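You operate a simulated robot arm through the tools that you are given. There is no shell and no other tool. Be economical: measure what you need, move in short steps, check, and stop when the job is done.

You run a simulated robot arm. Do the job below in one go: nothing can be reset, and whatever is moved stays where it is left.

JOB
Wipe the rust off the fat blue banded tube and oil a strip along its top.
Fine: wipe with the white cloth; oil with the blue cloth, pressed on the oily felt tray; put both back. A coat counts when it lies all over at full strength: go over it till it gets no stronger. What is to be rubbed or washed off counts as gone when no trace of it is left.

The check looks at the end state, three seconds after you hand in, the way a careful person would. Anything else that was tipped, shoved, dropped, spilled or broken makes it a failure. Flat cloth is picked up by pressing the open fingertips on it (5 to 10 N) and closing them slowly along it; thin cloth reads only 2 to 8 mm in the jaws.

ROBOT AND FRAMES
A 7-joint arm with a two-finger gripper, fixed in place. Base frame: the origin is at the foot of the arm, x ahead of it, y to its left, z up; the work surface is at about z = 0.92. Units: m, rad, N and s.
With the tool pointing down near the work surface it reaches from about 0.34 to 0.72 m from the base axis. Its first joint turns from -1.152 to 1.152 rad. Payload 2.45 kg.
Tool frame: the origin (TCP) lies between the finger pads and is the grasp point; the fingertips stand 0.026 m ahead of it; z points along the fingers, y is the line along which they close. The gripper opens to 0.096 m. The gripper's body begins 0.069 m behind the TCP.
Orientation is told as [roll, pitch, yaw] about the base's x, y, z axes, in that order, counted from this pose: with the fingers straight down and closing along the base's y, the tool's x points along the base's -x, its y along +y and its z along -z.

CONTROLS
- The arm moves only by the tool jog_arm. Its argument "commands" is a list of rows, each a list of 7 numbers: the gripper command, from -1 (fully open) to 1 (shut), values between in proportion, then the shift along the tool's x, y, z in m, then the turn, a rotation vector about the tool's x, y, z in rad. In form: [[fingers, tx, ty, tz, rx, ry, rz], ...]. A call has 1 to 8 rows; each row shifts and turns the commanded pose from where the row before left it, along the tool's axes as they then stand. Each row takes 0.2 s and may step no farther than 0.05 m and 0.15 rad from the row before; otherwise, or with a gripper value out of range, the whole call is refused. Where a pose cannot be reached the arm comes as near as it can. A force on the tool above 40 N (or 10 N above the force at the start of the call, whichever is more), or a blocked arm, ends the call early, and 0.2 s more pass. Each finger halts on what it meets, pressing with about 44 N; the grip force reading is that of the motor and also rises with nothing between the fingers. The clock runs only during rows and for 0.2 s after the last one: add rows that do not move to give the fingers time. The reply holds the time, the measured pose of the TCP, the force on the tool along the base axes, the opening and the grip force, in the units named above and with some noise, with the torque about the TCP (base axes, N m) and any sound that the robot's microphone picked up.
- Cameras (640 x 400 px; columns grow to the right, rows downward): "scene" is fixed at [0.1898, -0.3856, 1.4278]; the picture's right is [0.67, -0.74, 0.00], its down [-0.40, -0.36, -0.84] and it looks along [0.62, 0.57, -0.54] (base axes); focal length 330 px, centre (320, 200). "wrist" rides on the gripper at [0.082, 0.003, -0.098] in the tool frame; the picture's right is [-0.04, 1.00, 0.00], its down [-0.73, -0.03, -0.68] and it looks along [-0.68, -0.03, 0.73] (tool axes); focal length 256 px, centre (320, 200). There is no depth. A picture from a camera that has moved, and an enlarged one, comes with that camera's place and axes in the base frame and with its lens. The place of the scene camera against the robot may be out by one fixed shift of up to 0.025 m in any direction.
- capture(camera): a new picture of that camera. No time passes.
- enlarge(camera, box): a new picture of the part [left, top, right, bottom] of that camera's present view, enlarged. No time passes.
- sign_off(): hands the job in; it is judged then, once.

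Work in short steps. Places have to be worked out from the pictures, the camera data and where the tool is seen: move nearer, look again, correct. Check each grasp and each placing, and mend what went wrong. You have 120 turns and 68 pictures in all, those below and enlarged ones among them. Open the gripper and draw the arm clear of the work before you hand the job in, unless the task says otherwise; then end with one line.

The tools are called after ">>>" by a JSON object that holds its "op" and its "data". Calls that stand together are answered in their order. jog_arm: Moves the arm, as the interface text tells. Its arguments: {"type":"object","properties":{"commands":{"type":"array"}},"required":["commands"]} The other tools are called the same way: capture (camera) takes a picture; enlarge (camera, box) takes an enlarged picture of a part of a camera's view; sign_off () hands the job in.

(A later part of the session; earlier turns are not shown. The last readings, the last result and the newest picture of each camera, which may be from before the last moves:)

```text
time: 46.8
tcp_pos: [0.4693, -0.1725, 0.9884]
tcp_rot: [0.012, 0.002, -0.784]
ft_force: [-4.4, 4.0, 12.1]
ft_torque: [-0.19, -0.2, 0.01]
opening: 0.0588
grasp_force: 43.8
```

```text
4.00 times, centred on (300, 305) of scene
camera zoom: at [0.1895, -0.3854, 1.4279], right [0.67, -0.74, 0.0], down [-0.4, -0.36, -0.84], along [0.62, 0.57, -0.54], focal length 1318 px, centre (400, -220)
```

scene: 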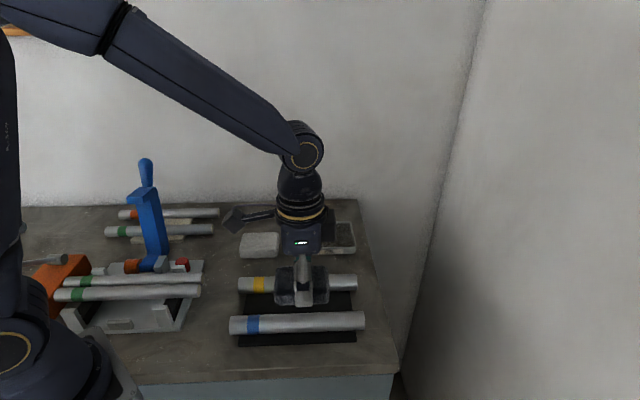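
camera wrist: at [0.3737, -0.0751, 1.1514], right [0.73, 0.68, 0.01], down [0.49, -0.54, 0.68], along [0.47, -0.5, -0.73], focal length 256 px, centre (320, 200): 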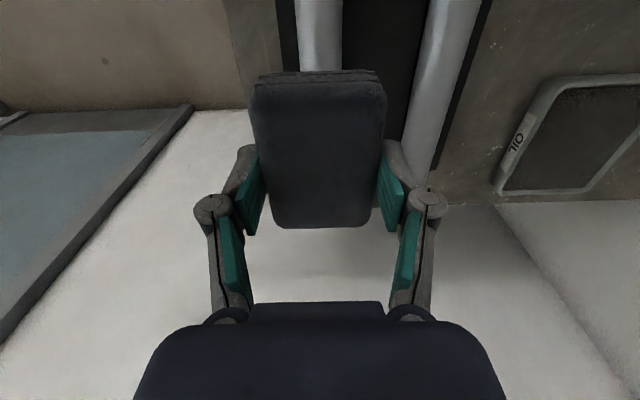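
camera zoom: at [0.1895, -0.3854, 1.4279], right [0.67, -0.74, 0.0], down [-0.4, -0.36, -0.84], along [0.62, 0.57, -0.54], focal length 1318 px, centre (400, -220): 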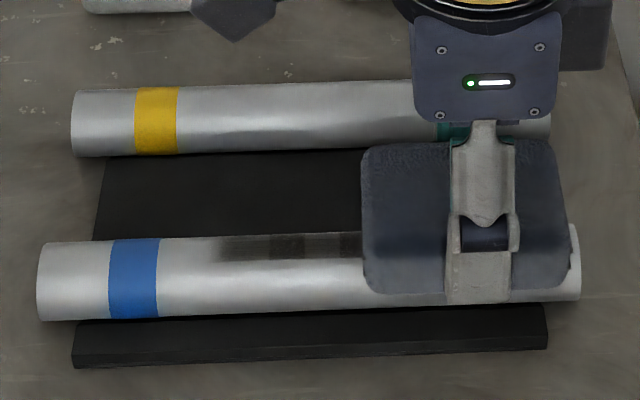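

Good contact (12 N). I keep stroking back and forth.

>>> {"op": "jog_arm", "data": {"commands": [[1, 0.02, 0, 0, 0, 0, 0], [1, 0.02, 0, 0, 0, 0, 0], [1, 0.02, 0, 0, 0, 0, 0], [1, 0.02, 0, 0, 0, 0, 0], [1, 0.02, 0, 0, 0, 0, 0], [1, 0.02, 0, 0, 0, 0, 0], [1, 0.018, 0, 0, 0, 0, 0], [1, 0, 0, 0, 0, 0, 0]]}}

>>> {"op": "jog_arm", "data": {"commands": [[1, -0.02, 0, 0, 0, 0, 0], [1, -0.02, 0, 0, 0, 0, 0], [1, -0.02, 0, 0, 0, 0, 0], [1, -0.02, 0, 0, 0, 0, 0], [1, -0.02, 0, 0, 0, 0, 0], [1, -0.02, 0, 0, 0, 0, 0], [1, -0.02, 0, 0, 0, 0, 0], [1, 0, 0, 0, 0, 0, 0]]}}

>>> {"op": "enlarge", "data": {"camera": "scene", "box": [220, 260, 380, 350]}}

```text
time: 48.6
tcp_pos: [0.3728, -0.0737, 0.9889]
tcp_rot: [0.011, 0.0, -0.784]
ft_force: [2.0, -2.0, 6.2]
ft_torque: [-0.21, -0.15, 0.0]
opening: 0.0589
grasp_force: 44.0
```

```text
time: 50.4
tcp_pos: [0.4711, -0.1725, 0.9882]
tcp_rot: [0.01, 0.003, -0.784]
ft_force: [-0.2, -0.1, 0.7]
ft_torque: [-0.01, 0.0, 0.0]
opening: 0.0586
grasp_force: 44.3
```

```text
4.00 times, centred on (300, 305) of scene
camera zoom: at [0.1898, -0.3856, 1.4278], right [0.67, -0.74, 0.0], down [-0.4, -0.36, -0.84], along [0.62, 0.57, -0.54], focal length 1318 px, centre (400, -220)
```

zoom: 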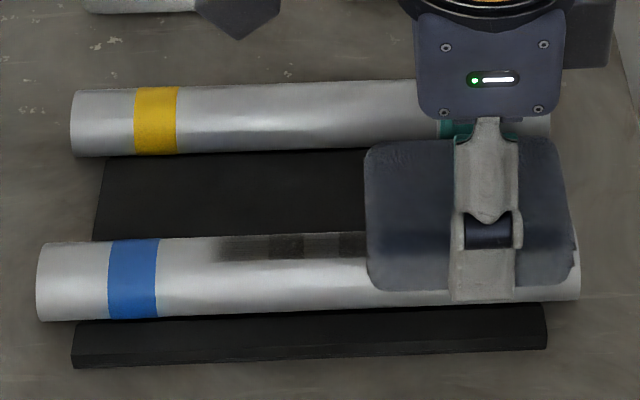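

Force dwindled; I press 1 mm further and stroke again.

>>> {"op": "jog_arm", "data": {"commands": [[1, 0, 0, 0.0006, 0, 0, 0], [1, 0, 0, 0.0006, 0, 0, 0], [1, 0, 0, 0, 0, 0, 0]]}}

>>> {"op": "jog_arm", "data": {"commands": [[1, 0.02, 0, 0, 0, 0, 0], [1, 0.02, 0, 0, 0, 0, 0], [1, 0.02, 0, 0, 0, 0, 0], [1, 0.02, 0, 0, 0, 0, 0], [1, 0.02, 0, 0, 0, 0, 0], [1, 0.02, 0, 0, 0, 0, 0], [1, 0.018, 0, 0, 0, 0, 0], [1, 0, 0, 0, 0, 0, 0]]}}

>>> {"op": "enlarge", "data": {"camera": "scene", "box": [220, 260, 380, 350]}}

```text
time: 51.2
tcp_pos: [0.4708, -0.1731, 0.9891]
tcp_rot: [0.012, 0.001, -0.784]
ft_force: [-6.0, 6.3, 25.2]
ft_torque: [0.25, 0.4, 0.02]
opening: 0.0587
grasp_force: 44.0
```

```text
time: 53.0
tcp_pos: [0.3771, -0.0757, 0.988]
tcp_rot: [0.012, -0.004, -0.782]
ft_force: [8.3, -8.4, 31.1]
ft_torque: [-0.14, 0.0, 0.03]
opening: 0.0591
grasp_force: 44.7
```

```text
4.00 times, centred on (300, 305) of scene
camera zoom: at [0.1897, -0.3858, 1.4278], right [0.67, -0.74, 0.0], down [-0.4, -0.36, -0.84], along [0.62, 0.57, -0.54], focal length 1318 px, centre (400, -220)
```

zoom: 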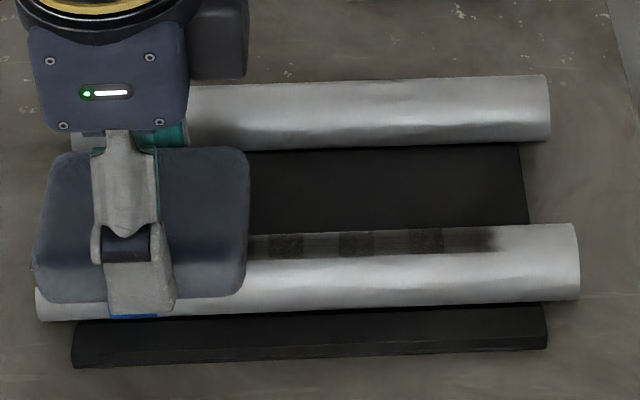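

Strip now spans the middle but patchy; good pressure. More strokes.

>>> {"op": "jog_arm", "data": {"commands": [[1, -0.02, 0, -0.0001, 0, 0, 0], [1, -0.02, 0, 0, 0, 0, 0], [1, -0.02, 0, 0, 0, 0, 0], [1, -0.02, 0, 0, 0, 0, 0], [1, -0.02, 0, 0, 0, 0, 0], [1, -0.02, 0, 0, 0, 0, 0], [1, -0.018, 0, 0, 0, 0, 0], [1, 0, 0, 0, 0, 0, 0]]}}

>>> {"op": "jog_arm", "data": {"commands": [[1, 0.02, 0, 0, 0, 0, 0], [1, 0.02, 0, 0, 0, 0, 0], [1, 0.02, 0, 0, 0, 0, 0], [1, 0.02, 0, 0, 0, 0, 0], [1, 0.02, 0, 0, 0, 0, 0], [1, 0.02, 0, 0, 0, 0, 0], [1, 0.018, 0, 0, 0, 0, 0], [1, 0, 0, 0, 0, 0, 0]]}}

>>> {"op": "jog_arm", "data": {"commands": [[1, -0.02, 0, 0, 0, 0, 0], [1, -0.02, 0, 0, 0, 0, 0], [1, -0.02, 0, 0, 0, 0, 0], [1, -0.02, 0, 0, 0, 0, 0], [1, -0.02, 0, 0, 0, 0, 0], [1, -0.02, 0, 0, 0, 0, 0], [1, -0.018, 0, 0, 0, 0, 0], [1, 0, 0, 0, 0, 0, 0]]}}

>>> {"op": "jog_arm", "data": {"commands": [[1, 0.02, 0, 0, 0, 0, 0], [1, 0.02, 0, 0, 0, 0, 0], [1, 0.02, 0, 0, 0, 0, 0], [1, 0.02, 0, 0, 0, 0, 0], [1, 0.02, 0, 0, 0, 0, 0], [1, 0.02, 0, 0, 0, 0, 0], [1, 0.018, 0, 0, 0, 0, 0], [1, 0, 0, 0, 0, 0, 0]]}}

>>> {"op": "enlarge", "data": {"camera": "scene", "box": [220, 260, 380, 350]}}

```text
time: 53.3
tcp_pos: [0.3778, -0.0761, 0.988]
tcp_rot: [0.013, 0.013, -0.782]
ft_force: [-3.5, 5.2, 17.8]
ft_torque: [-0.04, -0.02, -0.06]
opening: 0.0589
grasp_force: 43.9
stopped in row 1: the force on the tool passed its limit at 47 N (the readings are from after the stop); the commanded pose is now the measured one
```

```text
time: 55.1
tcp_pos: [0.3181, 0.0173, 1.0059]
tcp_rot: [0.001, 0.018, -0.777]
ft_force: [-16.2, -31.4, 11.3]
ft_torque: [-0.55, 0.63, 1.24]
opening: 0.0588
grasp_force: 44.2
out of reach, approached as far as the arm can: row 4, 5, 6, 7
```

```text
time: 56.9
tcp_pos: [0.4195, -0.0768, 1.004]
tcp_rot: [0.007, 0.014, -0.782]
ft_force: [0.7, 0.3, -0.4]
ft_torque: [-0.02, 0.01, -0.01]
opening: 0.0586
grasp_force: 44.1
```

```text
time: 58.5
tcp_pos: [0.3208, 0.0154, 1.0054]
tcp_rot: [-0.001, 0.018, -0.778]
ft_force: [-7.2, -9.7, 9.2]
ft_torque: [0.08, 0.23, 0.38]
opening: 0.0582
grasp_force: 43.4
stopped in row 8: the force on the tool passed its limit at 44 N (the readings are from after the stop); the commanded pose is now the measured one
```

```text
4.00 times, centred on (300, 305) of scene
camera zoom: at [0.1895, -0.3859, 1.4277], right [0.67, -0.74, 0.0], down [-0.4, -0.36, -0.84], along [0.62, 0.57, -0.54], focal length 1318 px, centre (400, -220)
```

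zoom: 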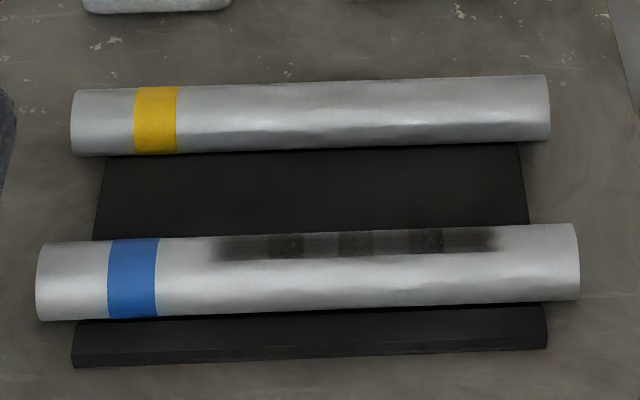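

I shouldn't have chained those: the first stroke stopped and the following ones overran past the tube, meeting a side force. I check for what was touched.

>>> {"op": "capture", "data": {"camera": "scene"}}

>>> {"op": "capture", "data": {"camera": "wrist"}}

```text
29 pictures are left
```

scene: 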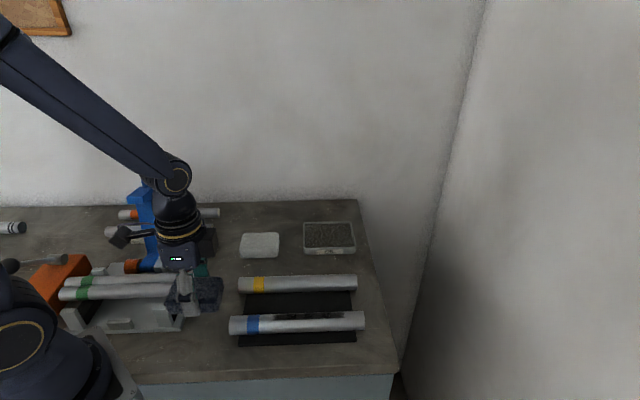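

```text
28 pictures are left
camera wrist: at [0.268, 0.0733, 1.1042], right [0.73, 0.68, 0.0], down [0.51, -0.54, 0.67], along [0.45, -0.49, -0.75], focal length 256 px, centre (320, 200)
```

wrist: 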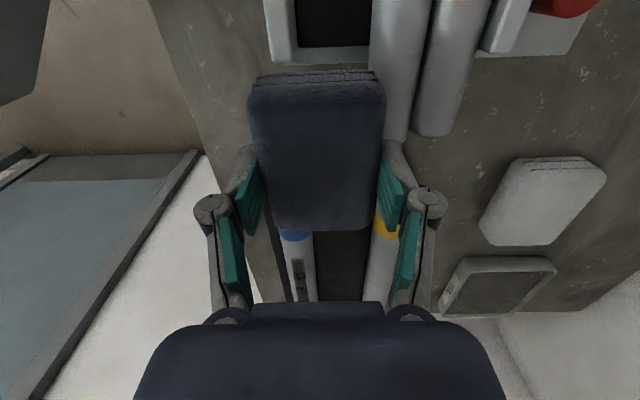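

The pad touched the green-banded tubes' end. I lift straight up, move back over the tube and compare.

>>> {"op": "jog_arm", "data": {"commands": [[1, -0.005, -0.003, -0.005, 0, 0, 0], [1, 0, 0, -0.03, 0, 0, 0], [1, 0, 0, -0.04, 0, 0, 0], [1, -0.035, 0, -0.03, 0, 0, 0], [1, -0.045, 0, 0, 0, 0, 0], [1, -0.045, 0, 0, 0, 0, 0], [1, 0, 0, 0, 0, 0, 0]]}}

>>> {"op": "enlarge", "data": {"camera": "scene", "box": [0, 190, 240, 340]}}

```text
time: 60.1
tcp_pos: [0.4115, -0.0782, 1.1078]
tcp_rot: [-0.002, 0.016, -0.782]
ft_force: [-0.4, -0.3, -1.2]
ft_torque: [-0.01, -0.04, -0.02]
opening: 0.0587
grasp_force: 44.2
```

```text
2.67 times, centred on (120, 265) of scene
camera zoom: at [0.1898, -0.3856, 1.4278], right [0.67, -0.74, 0.0], down [-0.4, -0.36, -0.84], along [0.62, 0.57, -0.54], focal length 879 px, centre (853, 27)
```

zoom: 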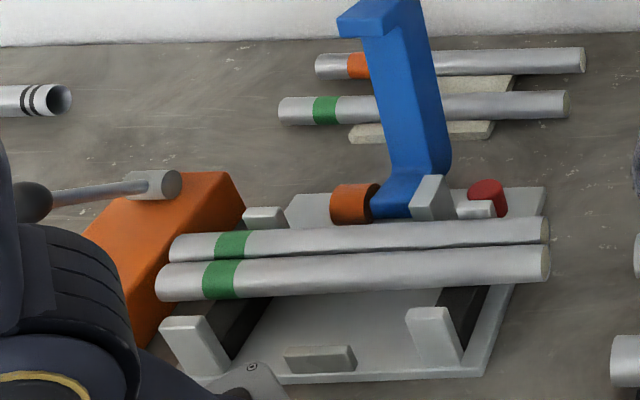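

The lower green-banded tube seems to have slid by about 9 mm. I take the exact same zoom as at the start to compare.

>>> {"op": "enlarge", "data": {"camera": "scene", "box": [220, 190, 380, 350]}}

```text
2.50 times, centred on (300, 270) of scene
camera zoom: at [0.1898, -0.3856, 1.4278], right [0.67, -0.74, 0.0], down [-0.4, -0.36, -0.84], along [0.62, 0.57, -0.54], focal length 824 px, centre (370, 25)
```

zoom: 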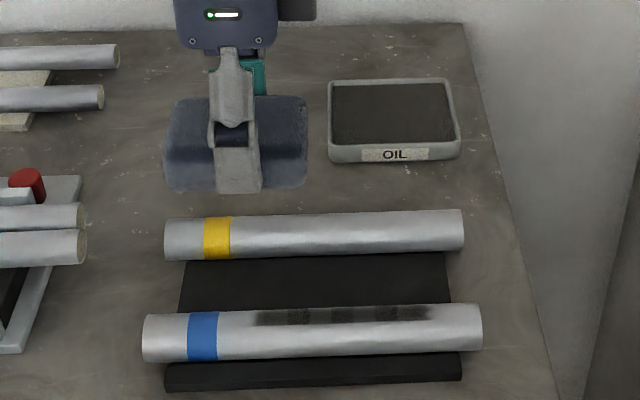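

Only the near green-banded tube slid about 9 mm axially; I'll push it back later with the hand empty. First, reload the blue pad at the tray.

>>> {"op": "jog_arm", "data": {"commands": [[1, -0.0189, 0.0356, 0, -0.011, 0, 0], [1, -0.0189, 0.0356, 0, 0, 0, 0], [1, -0.0189, 0.0356, 0, 0, 0, 0], [1, -0.0189, 0.0356, 0, 0, 0, 0], [1, -0.0189, 0.0356, 0, 0, 0, 0], [1, -0.0189, 0.0356, 0, 0, 0, 0], [1, 0, 0, 0.045, 0, 0, 0], [1, 0, 0, 0.045, 0, 0, 0]]}}

>>> {"op": "jog_arm", "data": {"commands": [[1, 0, 0, 0.025, 0, 0, 0], [1, 0, 0, 0.008, 0, 0, 0], [1, 0, 0, 0, 0, 0, 0]]}}

>>> {"op": "capture", "data": {"camera": "wrist"}}

```text
time: 62.0
tcp_pos: [0.6453, -0.0036, 1.0159]
tcp_rot: [0.011, 0.016, -0.782]
ft_force: [-0.1, -0.2, -1.0]
ft_torque: [0.05, 0.03, -0.02]
opening: 0.0588
grasp_force: 43.7
```

```text
time: 62.8
tcp_pos: [0.6447, -0.0037, 0.9844]
tcp_rot: [0.013, 0.016, -0.78]
ft_force: [-0.2, -0.3, 0.2]
ft_torque: [-0.02, 0.0, -0.04]
opening: 0.0587
grasp_force: 44.4
```

```text
25 pictures are left
camera wrist: at [0.5908, 0.0536, 1.0837], right [0.73, 0.68, 0.01], down [0.5, -0.55, 0.67], along [0.46, -0.48, -0.74], focal length 256 px, centre (320, 200)
```

wrist: 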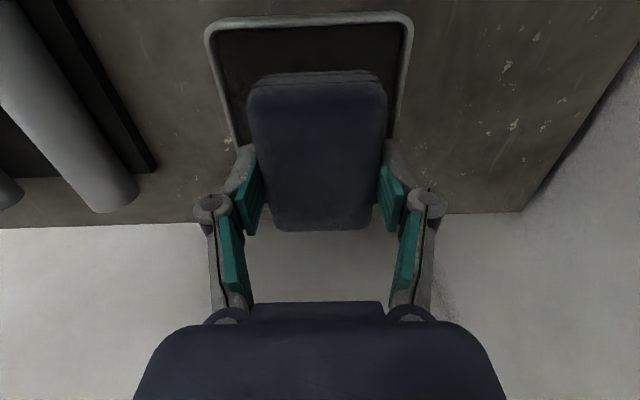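

Shift 4 mm left to recentre, then lower gently.

>>> {"op": "jog_arm", "data": {"commands": [[1, 0, -0.004, 0.004, 0, -0.008, 0], [1, 0, 0, 0.004, 0, 0, 0], [1, 0, 0, 0.002, 0, 0, 0], [1, 0, 0, 0.001, 0, 0, 0], [1, 0, 0, 0.001, 0, 0, 0], [1, 0, 0, 0, 0, 0, 0]]}}

```text
time: 64.2
tcp_pos: [0.6423, -0.0074, 0.9727]
tcp_rot: [0.014, 0.009, -0.78]
ft_force: [0.7, -0.4, -1.5]
ft_torque: [0.03, 0.02, 0.01]
opening: 0.0588
grasp_force: 44.0
```

>>> {"op": "jog_arm", "data": {"commands": [[1, 0, 0, 0.001, 0, 0, 0], [1, 0, 0, 0.001, 0, 0, 0], [1, 0, 0, 0.001, 0, 0, 0], [1, 0, 0, 0, 0, 0, 0]]}}

```text
time: 65.2
tcp_pos: [0.6419, -0.0074, 0.9719]
tcp_rot: [0.014, 0.002, -0.781]
ft_force: [-4.1, -1.3, 31.3]
ft_torque: [-0.35, 0.81, -0.04]
opening: 0.0588
grasp_force: 44.1
```

Pressed at 31 N. I hold briefly, lift and check the colour.

>>> {"op": "jog_arm", "data": {"commands": [[1, 0, 0, 0, 0, 0, 0], [1, 0, 0, 0, 0, 0, 0], [1, 0, 0, -0.01, 0, 0, 0], [1, 0, 0, -0.03, 0, 0, 0], [1, 0, 0, -0.04, 0, 0, 0], [1, 0, 0, 0, 0, 0, 0]]}}

>>> {"op": "jog_arm", "data": {"commands": [[1, 0.0099, -0.04, 0, 0, 0, 0], [1, 0.0099, -0.04, 0, 0, 0, 0], [1, 0.0099, -0.04, 0, 0, 0, 0], [1, 0.0099, -0.04, 0, 0, 0, 0], [1, 0.0099, -0.04, 0, 0, 0, 0], [1, 0.0099, -0.04, 0, 0, 0, 0], [1, 0, 0, 0, 0, 0, 0]]}}

>>> {"op": "capture", "data": {"camera": "wrist"}}

```text
time: 66.5
tcp_pos: [0.641, -0.0086, 1.0505]
tcp_rot: [0.012, 0.008, -0.781]
ft_force: [0.0, -0.6, -0.1]
ft_torque: [-0.02, 0.01, -0.04]
opening: 0.0586
grasp_force: 44.2
```

```text
time: 68.2
tcp_pos: [0.4286, -0.1371, 1.0468]
tcp_rot: [0.012, 0.007, -0.781]
ft_force: [-0.6, -0.9, -0.6]
ft_torque: [0.0, -0.02, 0.0]
opening: 0.0588
grasp_force: 44.3
```

```text
24 pictures are left
camera wrist: at [0.3749, -0.0787, 1.146], right [0.73, 0.68, 0.01], down [0.5, -0.55, 0.67], along [0.46, -0.49, -0.74], focal length 256 px, centre (320, 200)
```

wrist: 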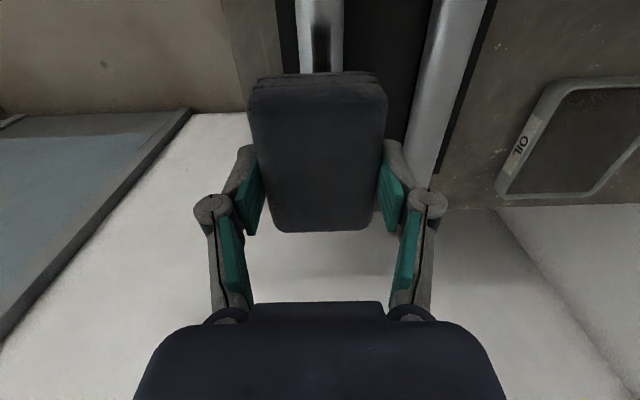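

The pad is dark again. I lower onto the tube.

>>> {"op": "jog_arm", "data": {"commands": [[1, 0, 0.001, 0.03, 0, 0, 0], [1, 0, 0, 0.024, 0, 0, 0], [1, 0, 0, 0.002, 0, 0, 0], [1, 0, 0, 0.001, 0, 0, 0], [1, 0, 0, 0.001, 0, 0, 0], [1, 0, 0, 0, 0, 0, 0]]}}

```text
time: 69.5
tcp_pos: [0.4306, -0.1358, 0.9888]
tcp_rot: [0.011, 0.01, -0.781]
ft_force: [0.7, 1.0, -1.1]
ft_torque: [0.0, 0.02, -0.02]
opening: 0.0589
grasp_force: 44.1
```

>>> {"op": "jog_arm", "data": {"commands": [[1, 0, 0, 0.001, 0, 0, 0], [1, 0, 0, 0.001, 0, 0, 0], [1, 0, 0, 0, 0, 0, 0]]}}

```text
time: 70.3
tcp_pos: [0.4312, -0.1362, 0.9878]
tcp_rot: [0.013, 0.006, -0.783]
ft_force: [-1.7, 0.7, 6.7]
ft_torque: [-0.17, -0.17, -0.02]
opening: 0.059
grasp_force: 44.1
```

Contact 7 N, far-end biased. Small level and press, then a stroke round trip.

>>> {"op": "jog_arm", "data": {"commands": [[1, 0, 0, 0.0008, 0, -0.006, 0], [1, -0.025, 0, 0, 0, 0, 0], [1, -0.025, 0, 0, 0, 0, 0], [1, 0.025, 0, 0, 0, 0, 0], [1, 0.025, 0, 0, 0, 0, 0], [1, 0.025, 0, 0, 0, 0, 0], [1, 0.025, 0, 0, 0, 0, 0], [1, 0, 0, 0, 0, 0, 0]]}}

>>> {"op": "enlarge", "data": {"camera": "scene", "box": [220, 260, 380, 350]}}

```text
time: 71.1
tcp_pos: [0.4555, -0.1589, 0.988]
tcp_rot: [0.015, 0.0, -0.78]
ft_force: [1.5, -1.2, 7.0]
ft_torque: [0.2, 0.2, -0.02]
opening: 0.0588
grasp_force: 43.8
stopped in row 3: the force on the tool passed its limit at 41 N (the readings are from after the stop); the commanded pose is now the measured one
```

```text
4.00 times, centred on (300, 305) of scene
camera zoom: at [0.1897, -0.3856, 1.4278], right [0.67, -0.74, 0.0], down [-0.4, -0.36, -0.84], along [0.62, 0.57, -0.54], focal length 1318 px, centre (400, -220)
```

zoom: 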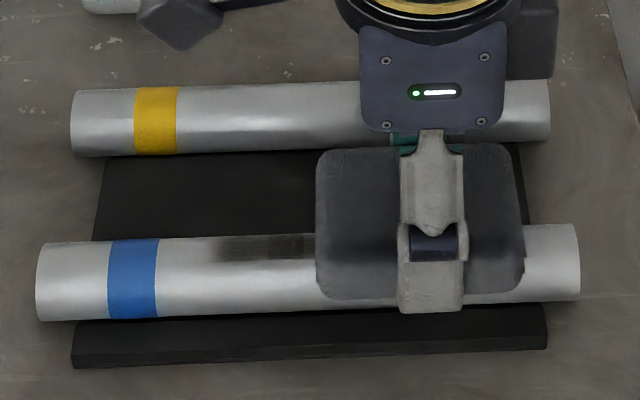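

Stopped on a force spike; I use slower strokes from here, checking each one.

>>> {"op": "jog_arm", "data": {"commands": [[1, 0.013, 0, 0, 0, 0.003, 0], [1, 0.014, 0, 0, 0, 0, 0], [1, 0.014, 0, 0, 0, 0, 0], [1, 0.014, 0, 0, 0, 0, 0], [1, 0.014, 0, 0, 0, 0, 0], [1, 0.014, 0, 0, 0, 0, 0], [1, 0, 0, 0, 0, 0, 0]]}}

```text
time: 72.7
tcp_pos: [0.395, -0.099, 0.9874]
tcp_rot: [0.01, 0.005, -0.778]
ft_force: [0.7, -1.4, 4.4]
ft_torque: [-0.15, -0.17, -0.04]
opening: 0.0589
grasp_force: 44.5
```

Good: in contact at 4 N, s≈0.35. Press 0.4 mm more and stroke back.

>>> {"op": "jog_arm", "data": {"commands": [[1, 0, 0, 0.0006, 0, -0.003, 0], [1, -0.015, 0, 0, 0, 0, 0], [1, -0.015, 0, 0, 0, 0, 0], [1, -0.015, 0, 0, 0, 0, 0], [1, -0.015, 0, 0, 0, 0, 0], [1, -0.015, 0, 0, 0, 0, 0], [1, -0.015, 0, 0, 0, 0, 0], [1, -0.01, 0, 0, 0, 0, 0]]}}

```text
time: 74.5
tcp_pos: [0.4655, -0.1699, 0.9868]
tcp_rot: [0.013, 0.002, -0.781]
ft_force: [-8.6, 8.3, 29.7]
ft_torque: [0.41, 0.38, 0.01]
opening: 0.059
grasp_force: 43.6
```

30 N at the far end. Stroke back.

>>> {"op": "jog_arm", "data": {"commands": [[1, 0.01, 0, -0.0003, 0, 0, 0], [1, 0.015, 0, 0, 0, 0, 0], [1, 0.015, 0, 0, 0, 0, 0], [1, 0.015, 0, 0, 0, 0, 0], [1, 0.015, 0, 0, 0, 0, 0], [1, 0.015, 0, 0, 0, 0, 0], [1, 0.015, 0, 0, 0, 0, 0], [1, 0.01, 0, 0, 0, 0, 0]]}}

>>> {"op": "enlarge", "data": {"camera": "scene", "box": [220, 260, 380, 350]}}

```text
time: 76.3
tcp_pos: [0.3894, -0.0933, 0.9866]
tcp_rot: [0.012, 0.001, -0.779]
ft_force: [8.4, -8.5, 24.6]
ft_torque: [-0.39, -0.44, 0.02]
opening: 0.0589
grasp_force: 44.0
```

```text
4.00 times, centred on (300, 305) of scene
camera zoom: at [0.1897, -0.3858, 1.4277], right [0.67, -0.74, 0.0], down [-0.4, -0.36, -0.84], along [0.62, 0.57, -0.54], focal length 1318 px, centre (400, -220)
```

zoom: 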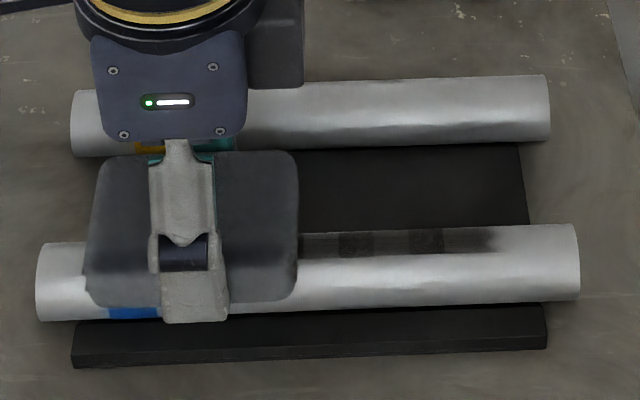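

Coat is getting darker and more even. Continue strokes at this pressure.

>>> {"op": "jog_arm", "data": {"commands": [[1, -0.01, 0, 0, 0, 0, 0], [1, -0.015, 0, 0, 0, 0, 0], [1, -0.015, 0, 0, 0, 0, 0], [1, -0.015, 0, 0, 0, 0, 0], [1, -0.015, 0, 0, 0, 0, 0], [1, -0.015, 0, 0, 0, 0, 0], [1, -0.015, 0, 0, 0, 0, 0], [1, -0.01, 0, 0, 0, 0, 0]]}}

```text
time: 76.7
tcp_pos: [0.3906, -0.0944, 0.9865]
tcp_rot: [0.012, 0.015, -0.778]
ft_force: [-1.8, 1.8, 10.5]
ft_torque: [-0.2, -0.15, -0.03]
opening: 0.0587
grasp_force: 43.9
stopped in row 1: the force on the tool passed its limit at 43 N (the readings are from after the stop); the commanded pose is now the measured one
```

>>> {"op": "jog_arm", "data": {"commands": [[1, -0.005, 0, 0, 0, -0.006, 0], [1, -0.015, 0, 0, 0, 0, 0], [1, -0.015, 0, 0, 0, 0, 0], [1, -0.015, 0, 0, 0, 0, 0], [1, -0.015, 0, 0, 0, 0, 0], [1, -0.015, 0, 0, 0, 0, 0], [1, -0.015, 0, 0, 0, 0, 0], [1, -0.012, 0, 0, 0, 0, 0]]}}

```text
time: 78.0
tcp_pos: [0.4414, -0.1432, 0.9861]
tcp_rot: [0.011, 0.011, -0.777]
ft_force: [-1.0, 0.1, 11.0]
ft_torque: [0.04, 0.11, 0.02]
opening: 0.0587
grasp_force: 43.6
stopped in row 6: the force on the tool passed its limit at 42 N (the readings are from after the stop); the commanded pose is now the measured one
```

The tool pitch makes the far-going strokes dig in; I compensate by 0.2 mm per row and continue.

>>> {"op": "jog_arm", "data": {"commands": [[1, -0.01, 0, -0.0004, 0, -0.003, 0], [1, -0.014, 0, -0.0002, 0, 0, 0], [1, 0.008, 0, 0.0001, 0, 0, 0], [1, 0.015, 0, 0.0002, 0, 0, 0], [1, 0.015, 0, 0.0002, 0, 0, 0], [1, 0.015, 0, 0.0002, 0, 0, 0], [1, 0.015, 0, 0.0002, 0, 0, 0], [1, 0, 0, 0, 0, 0, 0]]}}

```text
time: 79.8
tcp_pos: [0.4089, -0.1112, 0.986]
tcp_rot: [0.009, 0.01, -0.778]
ft_force: [1.7, -1.8, 4.4]
ft_torque: [-0.2, -0.17, 0.0]
opening: 0.0587
grasp_force: 44.5
```

>>> {"op": "jog_arm", "data": {"commands": [[1, 0.012, 0, 0.0006, 0, 0, 0], [1, 0.012, 0, 0.0002, 0, 0, 0], [1, -0.008, 0, -0.0001, 0, 0, 0], [1, -0.014, 0, -0.0002, 0, 0, 0], [1, -0.014, 0, -0.0002, 0, 0, 0], [1, -0.014, 0, -0.0002, 0, 0, 0], [1, -0.014, 0, -0.0002, 0, 0, 0], [1, -0.014, 0, -0.0002, 0, 0, 0]]}}

>>> {"op": "enlarge", "data": {"camera": "scene", "box": [220, 260, 380, 350]}}

```text
time: 81.6
tcp_pos: [0.4477, -0.1489, 0.9855]
tcp_rot: [0.012, 0.009, -0.775]
ft_force: [-6.8, 6.2, 20.2]
ft_torque: [0.18, 0.25, 0.01]
opening: 0.059
grasp_force: 44.6
```

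```text
4.00 times, centred on (300, 305) of scene
camera zoom: at [0.1893, -0.3853, 1.4279], right [0.67, -0.74, 0.0], down [-0.4, -0.36, -0.84], along [0.62, 0.57, -0.54], focal length 1318 px, centre (400, -220)
```

zoom: 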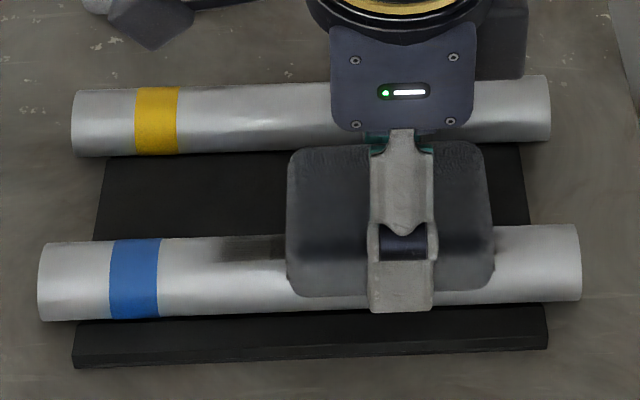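

Left end of the strip is still faint. I sweep to the far end and then all the way past the near end.

>>> {"op": "jog_arm", "data": {"commands": [[1, -0.014, 0, -0.0004, 0, 0, 0], [1, -0.014, 0, -0.0002, 0, 0, 0], [1, -0.012, 0, -0.0002, 0, 0, 0], [1, 0.007, 0, 0.0001, 0, 0, 0], [1, 0.015, 0, 0.0002, 0, 0, 0], [1, 0.015, 0, 0.0002, 0, 0, 0], [1, 0.015, 0, 0.0002, 0, 0, 0], [1, 0, 0, 0, 0, 0, 0]]}}

```text
time: 83.4
tcp_pos: [0.4395, -0.1422, 0.9875]
tcp_rot: [0.011, 0.011, -0.777]
ft_force: [0.1, 0.1, -0.5]
ft_torque: [-0.02, 0.02, 0.04]
opening: 0.059
grasp_force: 44.7
```

>>> {"op": "jog_arm", "data": {"commands": [[1, 0, 0, 0.0006, 0, -0.003, 0], [1, 0, 0, 0.0004, 0, 0, 0], [1, 0, 0, 0, 0, 0, 0]]}}

```text
time: 84.2
tcp_pos: [0.4395, -0.1419, 0.9852]
tcp_rot: [0.013, 0.004, -0.778]
ft_force: [-0.3, -1.2, 18.3]
ft_torque: [0.29, 0.42, 0.0]
opening: 0.0588
grasp_force: 43.8
```

>>> {"op": "jog_arm", "data": {"commands": [[1, 0.01, 0, 0, 0, 0.003, 0], [1, 0.014, 0, 0.0002, 0, 0, 0], [1, 0.014, 0, 0.0002, 0, 0, 0], [1, 0.014, 0, 0.0002, 0, 0, 0], [1, 0.014, 0, 0.0002, 0, 0, 0], [1, 0.014, 0, 0.0002, 0, 0, 0], [1, 0.01, 0, 0.0001, 0, 0, 0], [1, 0, 0, 0, 0, 0, 0]]}}

>>> {"op": "enlarge", "data": {"camera": "scene", "box": [220, 260, 380, 350]}}

```text
time: 86.0
tcp_pos: [0.3769, -0.0793, 0.9844]
tcp_rot: [0.011, 0.003, -0.776]
ft_force: [9.3, -10.4, 35.7]
ft_torque: [-0.35, -0.27, 0.05]
opening: 0.0587
grasp_force: 44.2
```

```text
4.00 times, centred on (300, 305) of scene
camera zoom: at [0.1897, -0.3858, 1.4277], right [0.67, -0.74, 0.0], down [-0.4, -0.36, -0.84], along [0.62, 0.57, -0.54], focal length 1318 px, centre (400, -220)
```

zoom: 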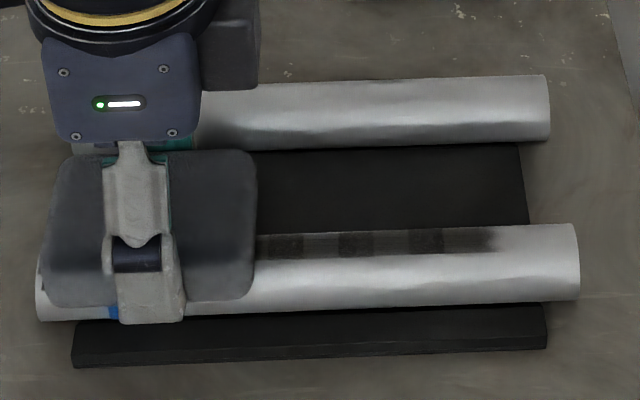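

I zoom in on the visible strip to judge how uneven it is.

>>> {"op": "enlarge", "data": {"camera": "scene", "box": [280, 305, 350, 330]}}

```text
9.14 times, centred on (315, 318) of scene
camera zoom: at [0.1897, -0.3858, 1.4277], right [0.67, -0.74, 0.0], down [-0.4, -0.36, -0.84], along [0.62, 0.57, -0.54], focal length 3013 px, centre (366, -874)
```

zoom: 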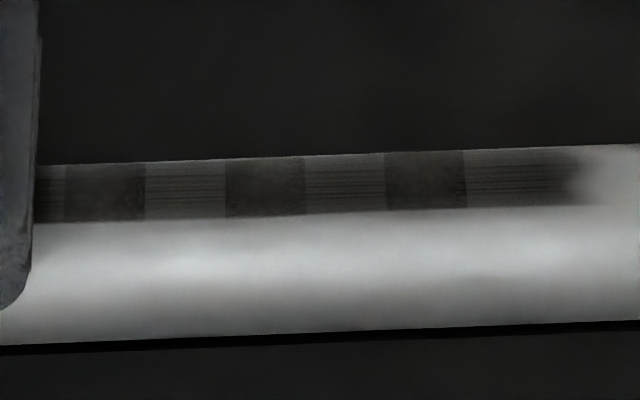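

Alternate cells are still lighter and streaky. I continue with more strokes at this pressure.

>>> {"op": "jog_arm", "data": {"commands": [[1, -0.004, 0, -0.0004, 0, 0, 0], [1, -0.014, 0, -0.0001, 0, 0, 0], [1, -0.014, 0, -0.0001, 0, 0, 0], [1, -0.014, 0, -0.0001, 0, 0, 0], [1, -0.014, 0, -0.0001, 0, 0, 0], [1, -0.014, 0, -0.0001, 0, 0, 0], [1, -0.014, 0, -0.0001, 0, 0, 0], [1, -0.014, 0, -0.0001, 0, 0, 0]]}}

```text
time: 87.8
tcp_pos: [0.4458, -0.149, 0.983]
tcp_rot: [0.011, 0.009, -0.777]
ft_force: [-2.3, 1.2, 5.2]
ft_torque: [0.22, 0.26, -0.02]
opening: 0.0585
grasp_force: 44.4
```

>>> {"op": "jog_arm", "data": {"commands": [[1, -0.014, 0, 0.0003, 0, -0.003, 0], [1, -0.014, 0, 0, 0, 0, 0], [1, -0.014, 0, 0, 0, 0, 0], [1, 0.006, 0, 0, 0, 0, 0], [1, 0.014, 0, 0.0001, 0, 0, 0], [1, 0.014, 0, 0.0001, 0, 0, 0], [1, 0.014, 0, 0.0001, 0, 0, 0], [1, 0, 0, 0, 0, 0, 0]]}}

```text
time: 89.6
tcp_pos: [0.4425, -0.1452, 0.9837]
tcp_rot: [0.011, 0.006, -0.777]
ft_force: [-0.2, -0.2, -1.0]
ft_torque: [0.01, 0.01, 0.0]
opening: 0.0588
grasp_force: 44.0
```

>>> {"op": "jog_arm", "data": {"commands": [[1, 0, 0, 0.0007, 0, 0, 0], [1, 0, 0, 0.0005, 0, 0, 0], [1, 0, 0, 0, 0, 0, 0]]}}

```text
time: 90.4
tcp_pos: [0.4431, -0.1459, 0.9845]
tcp_rot: [0.012, 0.006, -0.779]
ft_force: [-1.3, 0.7, 10.4]
ft_torque: [0.4, 0.38, 0.05]
opening: 0.0588
grasp_force: 44.2
```

Contact is only at the band-side end; I level by +0.02 pitch and press again.

>>> {"op": "jog_arm", "data": {"commands": [[1, 0, 0, 0, 0, 0.018, 0], [1, 0, 0, 0.0007, 0, 0, 0], [1, 0, 0, 0, 0, 0, 0]]}}

```text
time: 91.2
tcp_pos: [0.4441, -0.1453, 0.9835]
tcp_rot: [0.013, 0.022, -0.776]
ft_force: [-4.2, 3.1, 30.3]
ft_torque: [-0.68, -0.5, -0.08]
opening: 0.0588
grasp_force: 43.6
```

>>> {"op": "jog_arm", "data": {"commands": [[1, 0, 0, -0.0004, 0, -0.007, 0], [1, 0.012, 0, 0.0002, 0, 0, 0], [1, 0.014, 0, 0.00025, 0, 0, 0], [1, 0.014, 0, 0.00025, 0, 0, 0], [1, 0.014, 0, 0.00025, 0, 0, 0], [1, 0.014, 0, 0.00025, 0, 0, 0], [1, 0.014, 0, 0.00025, 0, 0, 0], [1, 0.01, 0, 0.0002, 0, 0, 0]]}}

>>> {"op": "enlarge", "data": {"camera": "scene", "box": [280, 305, 350, 330]}}

```text
time: 93.0
tcp_pos: [0.3761, -0.0805, 0.9821]
tcp_rot: [0.01, 0.02, -0.776]
ft_force: [0.7, -1.7, 2.9]
ft_torque: [-0.14, -0.09, -0.03]
opening: 0.0587
grasp_force: 44.5
```

```text
9.14 times, centred on (315, 318) of scene
camera zoom: at [0.1898, -0.3856, 1.4278], right [0.67, -0.74, 0.0], down [-0.4, -0.36, -0.84], along [0.62, 0.57, -0.54], focal length 3013 px, centre (366, -874)
```

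zoom: 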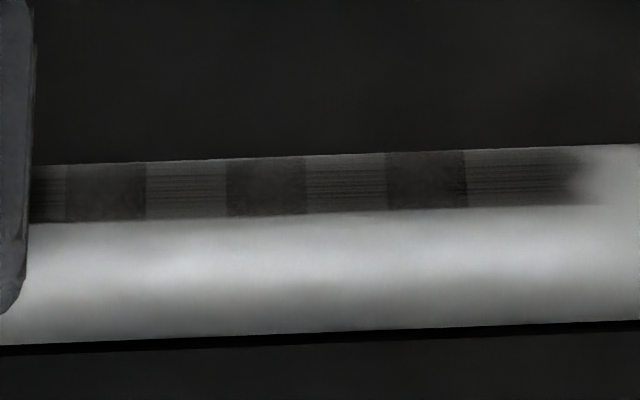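

The strip looks unchanged since the last pass. I lift and view the whole strip.

>>> {"op": "jog_arm", "data": {"commands": [[1, 0, 0, -0.01, 0, 0, 0], [1, 0, 0, -0.03, 0, 0, 0], [1, 0, 0, -0.04, 0, 0, 0], [1, -0.015, 0.04, 0, 0, 0, 0], [1, -0.015, 0.04, 0, 0, 0, 0], [1, -0.015, 0.04, 0, 0, 0, 0], [1, 0, 0, 0, 0, 0, 0]]}}

>>> {"op": "enlarge", "data": {"camera": "scene", "box": [260, 300, 350, 335]}}

>>> {"op": "capture", "data": {"camera": "wrist"}}

```text
time: 94.6
tcp_pos: [0.493, -0.0293, 1.0627]
tcp_rot: [0.01, 0.018, -0.777]
ft_force: [0.6, 0.2, -0.7]
ft_torque: [-0.01, 0.04, 0.0]
opening: 0.0587
grasp_force: 43.6
```

```text
7.11 times, centred on (305, 318) of scene
camera zoom: at [0.1899, -0.3856, 1.4278], right [0.67, -0.74, 0.0], down [-0.4, -0.36, -0.84], along [0.62, 0.57, -0.54], focal length 2344 px, centre (427, -636)
```

zoom: 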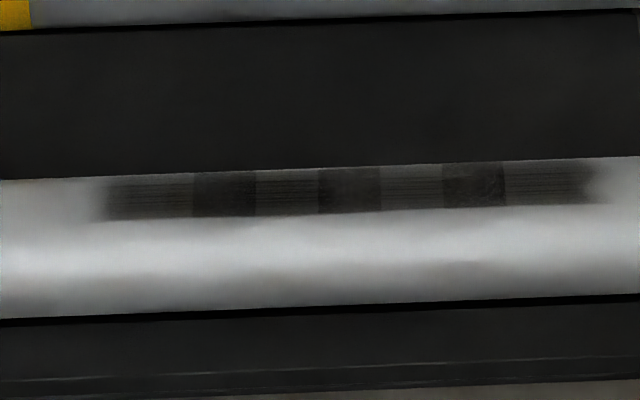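

```text
16 pictures are left
camera wrist: at [0.4387, 0.0299, 1.1627], right [0.73, 0.68, 0.01], down [0.51, -0.55, 0.67], along [0.46, -0.48, -0.75], focal length 256 px, centre (320, 200)
```

wrist: 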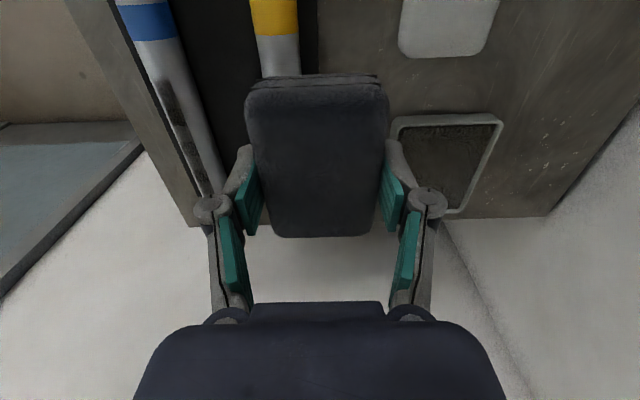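

The strip shows a regular alternation that no longer changes; to be sure it's full strength, I reload once more and compare.

>>> {"op": "jog_arm", "data": {"commands": [[1, -0.0225, 0.0303, 0, 0, 0, 0], [1, -0.0225, 0.0303, 0, 0, 0, 0], [1, -0.0225, 0.0303, 0, 0, 0, 0], [1, -0.0225, 0.0303, 0, 0, 0, 0], [1, 0, 0, 0.04, 0, 0, 0], [1, 0, 0, 0.03, 0, 0, 0], [1, 0, 0, 0, 0, 0, 0]]}}

```text
time: 96.2
tcp_pos: [0.6429, -0.0039, 0.995]
tcp_rot: [0.011, 0.019, -0.777]
ft_force: [0.3, -0.1, -0.5]
ft_torque: [0.01, -0.01, 0.0]
opening: 0.0586
grasp_force: 43.5
```

>>> {"op": "jog_arm", "data": {"commands": [[1, -0.002, -0.003, 0.01, 0, -0.006, 0], [1, 0, 0, 0.01, 0, 0, 0], [1, 0, 0, 0.004, 0, 0, 0], [1, 0, 0, 0.001, 0, 0, 0], [1, 0, 0, 0.001, 0, 0, 0], [1, 0, 0, 0, 0, 0, 0]]}}

```text
time: 97.6
tcp_pos: [0.6414, -0.0068, 0.9681]
tcp_rot: [0.013, 0.012, -0.776]
ft_force: [-1.9, 0.0, 5.5]
ft_torque: [0.07, 0.31, 0.0]
opening: 0.0587
grasp_force: 43.8
```

Contact at 5 N; press a bit more, hold, then lift.

>>> {"op": "jog_arm", "data": {"commands": [[1, 0, 0, 0.0007, 0, 0, 0], [1, 0, 0, 0, 0, 0, 0], [1, 0, 0, 0, 0, 0, 0], [1, 0, 0, 0, 0, 0, 0], [1, 0, 0, -0.01, 0, 0, 0], [1, 0, 0, -0.03, 0, 0, 0], [1, 0, 0, -0.04, 0, 0, 0], [1, 0, 0, 0, 0, 0, 0]]}}

>>> {"op": "jog_arm", "data": {"commands": [[1, 0.0099, -0.04, 0, 0, 0, 0], [1, 0.0099, -0.04, 0, 0, 0, 0], [1, 0.0099, -0.04, 0, 0, 0, 0], [1, 0.0099, -0.04, 0, 0, 0, 0], [1, 0.0099, -0.04, 0, 0, 0, 0], [1, 0.0099, -0.04, 0, 0, 0, 0], [1, 0, 0, 0, 0, 0, 0]]}}

>>> {"op": "capture", "data": {"camera": "wrist"}}

```text
time: 99.4
tcp_pos: [0.6419, -0.0107, 1.0465]
tcp_rot: [0.01, 0.012, -0.777]
ft_force: [-0.3, -0.3, -0.4]
ft_torque: [0.03, 0.01, 0.02]
opening: 0.0588
grasp_force: 44.2
```

```text
time: 101.0
tcp_pos: [0.4306, -0.1375, 1.0437]
tcp_rot: [0.011, 0.011, -0.776]
ft_force: [0.4, 0.0, -1.3]
ft_torque: [0.0, 0.04, -0.04]
opening: 0.0586
grasp_force: 44.3
```

```text
15 pictures are left
camera wrist: at [0.3772, -0.0798, 1.1426], right [0.73, 0.68, 0.01], down [0.5, -0.55, 0.67], along [0.46, -0.48, -0.74], focal length 256 px, centre (320, 200)
```

wrist: 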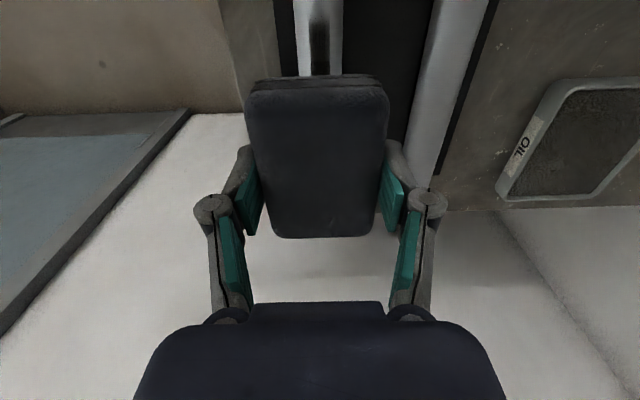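

Lower onto the tube again.

>>> {"op": "jog_arm", "data": {"commands": [[1, 0, 0.001, 0.03, 0, 0, 0], [1, 0, 0, 0.026, 0, 0, 0], [1, 0, 0, 0.002, 0, 0, 0], [1, 0, 0, 0.001, 0, 0, 0], [1, 0, 0, 0.001, 0, 0, 0], [1, 0, 0, 0, 0, 0, 0]]}}

```text
time: 102.4
tcp_pos: [0.4319, -0.1355, 0.984]
tcp_rot: [0.011, 0.011, -0.779]
ft_force: [0.1, -0.7, -1.2]
ft_torque: [0.01, -0.05, 0.04]
opening: 0.0588
grasp_force: 43.8
```

>>> {"op": "jog_arm", "data": {"commands": [[1, 0, 0, 0.001, 0, 0, 0], [1, 0, 0, 0.001, 0, 0, 0], [1, 0, 0, 0.0005, 0, 0, 0], [1, 0, 0, 0, 0, 0, 0]]}}

```text
time: 103.4
tcp_pos: [0.4327, -0.1368, 0.9815]
tcp_rot: [0.014, 0.008, -0.78]
ft_force: [-6.2, 2.0, 36.6]
ft_torque: [0.41, 0.51, 0.02]
opening: 0.0589
grasp_force: 43.9
```

>>> {"op": "jog_arm", "data": {"commands": [[1, 0, 0, -0.0006, 0, 0.004, 0], [1, 0.013, 0, 0.0002, 0, 0, 0], [1, 0.014, 0, 0.0002, 0, 0, 0], [1, 0.014, 0, 0.0002, 0, 0, 0], [1, 0.014, 0, 0.0002, 0, 0, 0], [1, 0.012, 0, 0.0002, 0, 0, 0], [1, 0, 0, 0, 0, 0, 0]]}}

```text
time: 105.0
tcp_pos: [0.3844, -0.0891, 0.9822]
tcp_rot: [0.013, 0.014, -0.777]
ft_force: [4.7, -5.0, 16.3]
ft_torque: [-0.47, -0.39, -0.05]
opening: 0.0588
grasp_force: 43.6
```

Good contact (16 N). Stroke to the far end.

>>> {"op": "jog_arm", "data": {"commands": [[1, -0.006, 0, -0.0002, 0, -0.003, 0], [1, -0.016, 0, -0.0002, 0, 0, 0], [1, -0.016, 0, -0.0002, 0, 0, 0], [1, -0.016, 0, -0.0002, 0, 0, 0], [1, -0.016, 0, -0.0002, 0, 0, 0], [1, -0.016, 0, -0.0002, 0, 0, 0], [1, -0.016, 0, -0.0002, 0, 0, 0], [1, -0.016, 0, -0.0002, 0, 0, 0]]}}

```text
time: 106.8
tcp_pos: [0.4678, -0.1737, 0.9831]
tcp_rot: [0.013, 0.014, -0.779]
ft_force: [-4.2, 3.7, 11.4]
ft_torque: [0.26, 0.24, 0.0]
opening: 0.0591
grasp_force: 44.5
```

>>> {"op": "jog_arm", "data": {"commands": [[1, 0.006, 0, 0.0002, 0, 0, 0], [1, 0.016, 0, 0.0003, 0, 0, 0], [1, 0.016, 0, 0.0003, 0, 0, 0], [1, 0.016, 0, 0.0003, 0, 0, 0], [1, 0.016, 0, 0.0003, 0, 0, 0], [1, 0.016, 0, 0.0003, 0, 0, 0], [1, 0.016, 0, 0.0003, 0, 0, 0], [1, 0.014, 0, 0.0002, 0, 0, 0]]}}

>>> {"op": "enlarge", "data": {"camera": "scene", "box": [280, 305, 350, 330]}}

```text
time: 108.6
tcp_pos: [0.3866, -0.0916, 0.9819]
tcp_rot: [0.013, 0.005, -0.779]
ft_force: [7.5, -8.8, 28.6]
ft_torque: [0.11, 0.18, -0.04]
opening: 0.0588
grasp_force: 44.6
```

```text
9.14 times, centred on (315, 318) of scene
camera zoom: at [0.1897, -0.3858, 1.4278], right [0.67, -0.74, 0.0], down [-0.4, -0.36, -0.84], along [0.62, 0.57, -0.54], focal length 3013 px, centre (366, -874)
```

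zoom: 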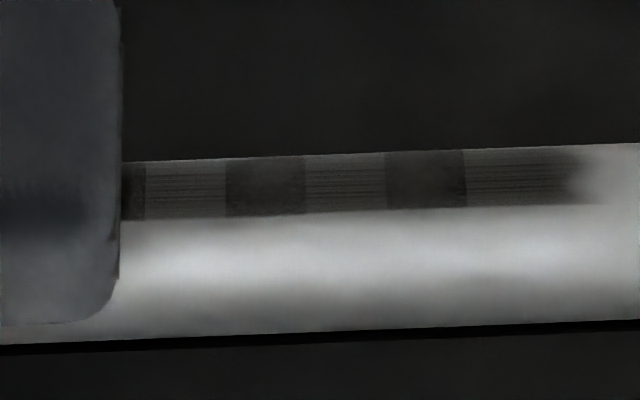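

No change after a fresh load: the coat is at full strength. I lift and carry the blue pad back toward its place.

>>> {"op": "jog_arm", "data": {"commands": [[1, 0, 0, -0.01, 0, 0, 0], [1, 0, 0, -0.03, 0, 0, 0], [1, 0, 0, -0.045, 0, 0, 0], [1, 0.0048, 0.0416, 0, 0, 0, 0], [1, 0.0048, 0.0416, 0, 0, 0, 0], [1, 0.0048, 0.0416, 0, 0, 0, 0], [1, 0.0048, 0.0416, 0, 0, 0, 0], [1, 0, 0, 0, 0, 0, 0]]}}

>>> {"op": "jog_arm", "data": {"commands": [[1, 0.0048, 0.0416, 0, 0, 0, 0], [1, 0.0048, 0.0416, 0, 0, 0, 0], [1, 0.0048, 0.0416, 0, 0, 0, 0], [1, 0.0048, 0.0416, 0, 0, 0, 0], [1, 0, 0, 0, 0, 0, -0.057], [1, 0, 0, 0, 0, 0, 0]]}}

>>> {"op": "enlarge", "data": {"camera": "scene", "box": [220, 190, 380, 350]}}

```text
time: 110.4
tcp_pos: [0.4872, 0.0416, 1.0689]
tcp_rot: [0.012, 0.013, -0.779]
ft_force: [-0.3, 0.5, -1.0]
ft_torque: [0.01, -0.01, 0.0]
opening: 0.0587
grasp_force: 44.3
```

```text
time: 111.8
tcp_pos: [0.5908, 0.1722, 1.0701]
tcp_rot: [0.012, 0.012, -0.719]
ft_force: [0.4, -0.4, -0.7]
ft_torque: [0.02, 0.02, 0.02]
opening: 0.0587
grasp_force: 44.0
```

```text
2.50 times, centred on (300, 270) of scene
camera zoom: at [0.1898, -0.3856, 1.4278], right [0.67, -0.74, 0.0], down [-0.4, -0.36, -0.84], along [0.62, 0.57, -0.54], focal length 824 px, centre (370, 25)
```

zoom: 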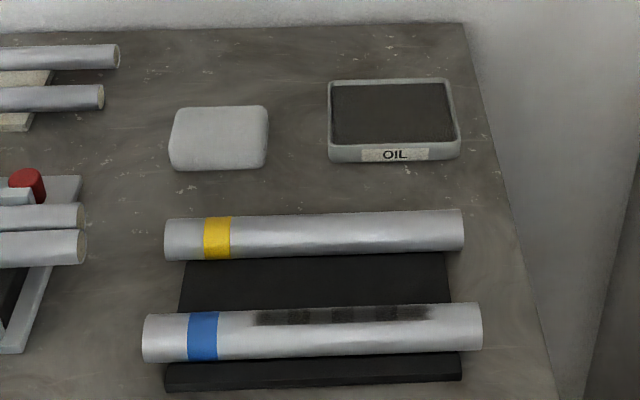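

Tube, tray and white pad are in place. I lower the blue pad to the table.

>>> {"op": "jog_arm", "data": {"commands": [[1, 0, 0.0015, 0.045, 0, 0, 0], [1, 0, 0, 0.04, 0, 0, 0], [1, 0, 0, 0.025, 0, 0, 0], [1, 0, 0, 0.006, 0, 0, 0], [1, 0, 0, 0, 0, 0, 0]]}}

>>> {"op": "jog_arm", "data": {"commands": [[1, 0, 0, 0.001, 0, 0, 0], [1, 0, 0, 0.001, 0, 0, 0], [1, 0, 0, 0.001, 0, 0, 0], [1, 0, 0, 0.001, 0, 0, 0], [1, 0, 0, 0, 0, 0, 0]]}}

```text
time: 113.0
tcp_pos: [0.593, 0.1755, 0.9535]
tcp_rot: [0.013, 0.011, -0.721]
ft_force: [-0.8, -0.8, 0.5]
ft_torque: [0.02, 0.0, 0.01]
opening: 0.0586
grasp_force: 43.8
```

```text
time: 114.2
tcp_pos: [0.5922, 0.1768, 0.9507]
tcp_rot: [0.011, 0.011, -0.723]
ft_force: [0.2, -0.5, 0.2]
ft_torque: [0.01, -0.02, -0.01]
opening: 0.0588
grasp_force: 43.7
```

>>> {"op": "jog_arm", "data": {"commands": [[1, -0.003, -0.002, 0.001, 0, 0, 0], [1, 0, 0, 0.001, 0, 0, 0], [1, 0, 0, 0.001, 0, 0, 0], [1, 0, 0, 0, 0, 0, 0]]}}

```text
time: 115.2
tcp_pos: [0.5939, 0.1718, 0.9479]
tcp_rot: [0.012, 0.012, -0.72]
ft_force: [-0.7, -0.1, -0.8]
ft_torque: [0.01, -0.01, -0.03]
opening: 0.0587
grasp_force: 44.2
```

>>> {"op": "jog_arm", "data": {"commands": [[1, 0, 0, 0.0008, 0, 0, 0], [1, 0, 0, 0.0008, 0, 0, 0], [1, 0, 0, 0.0008, 0, 0, 0], [1, 0, 0, 0, 0, 0, 0]]}}

```text
time: 116.2
tcp_pos: [0.5952, 0.1727, 0.9469]
tcp_rot: [0.015, 0.012, -0.721]
ft_force: [-5.7, -2.2, 29.0]
ft_torque: [-0.67, 0.69, -0.08]
opening: 0.059
grasp_force: 44.0
```

Touched down. I ease up 1 mm, open, and rise.

>>> {"op": "jog_arm", "data": {"commands": [[1, 0, 0, -0.0012, 0, 0, 0], [0, 0, 0, 0, 0, 0, 0], [-1, 0, 0, 0, 0, 0, 0], [-1, 0, 0, 0, 0, 0, 0], [-1, 0, 0, 0, 0, 0, 0], [-1, 0, 0, -0.02, 0, 0, 0], [-1, 0, 0, -0.04, 0, 0, 0], [-1, 0, 0, -0.045, 0, 0, 0]]}}

>>> {"op": "enlarge", "data": {"camera": "scene", "box": [220, 180, 360, 280]}}

```text
time: 118.0
tcp_pos: [0.5953, 0.1706, 1.051]
tcp_rot: [0.011, 0.013, -0.72]
ft_force: [-0.3, 0.4, 0.7]
ft_torque: [0.02, -0.02, -0.05]
opening: 0.0958
grasp_force: 0.0
```

```text
4.00 times, centred on (290, 230) of scene
camera zoom: at [0.1898, -0.3856, 1.4278], right [0.67, -0.74, 0.0], down [-0.4, -0.36, -0.84], along [0.62, 0.57, -0.54], focal length 1318 px, centre (440, 80)
```

zoom: 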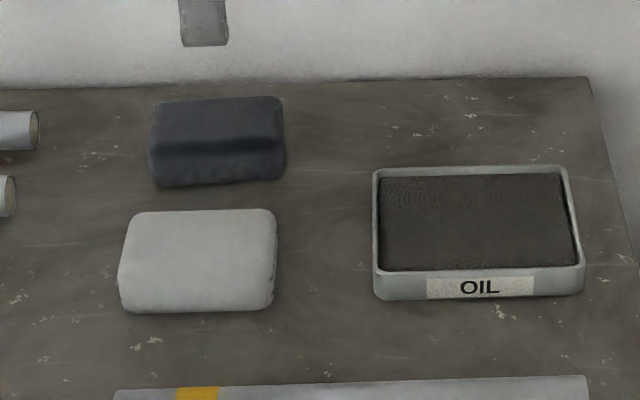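

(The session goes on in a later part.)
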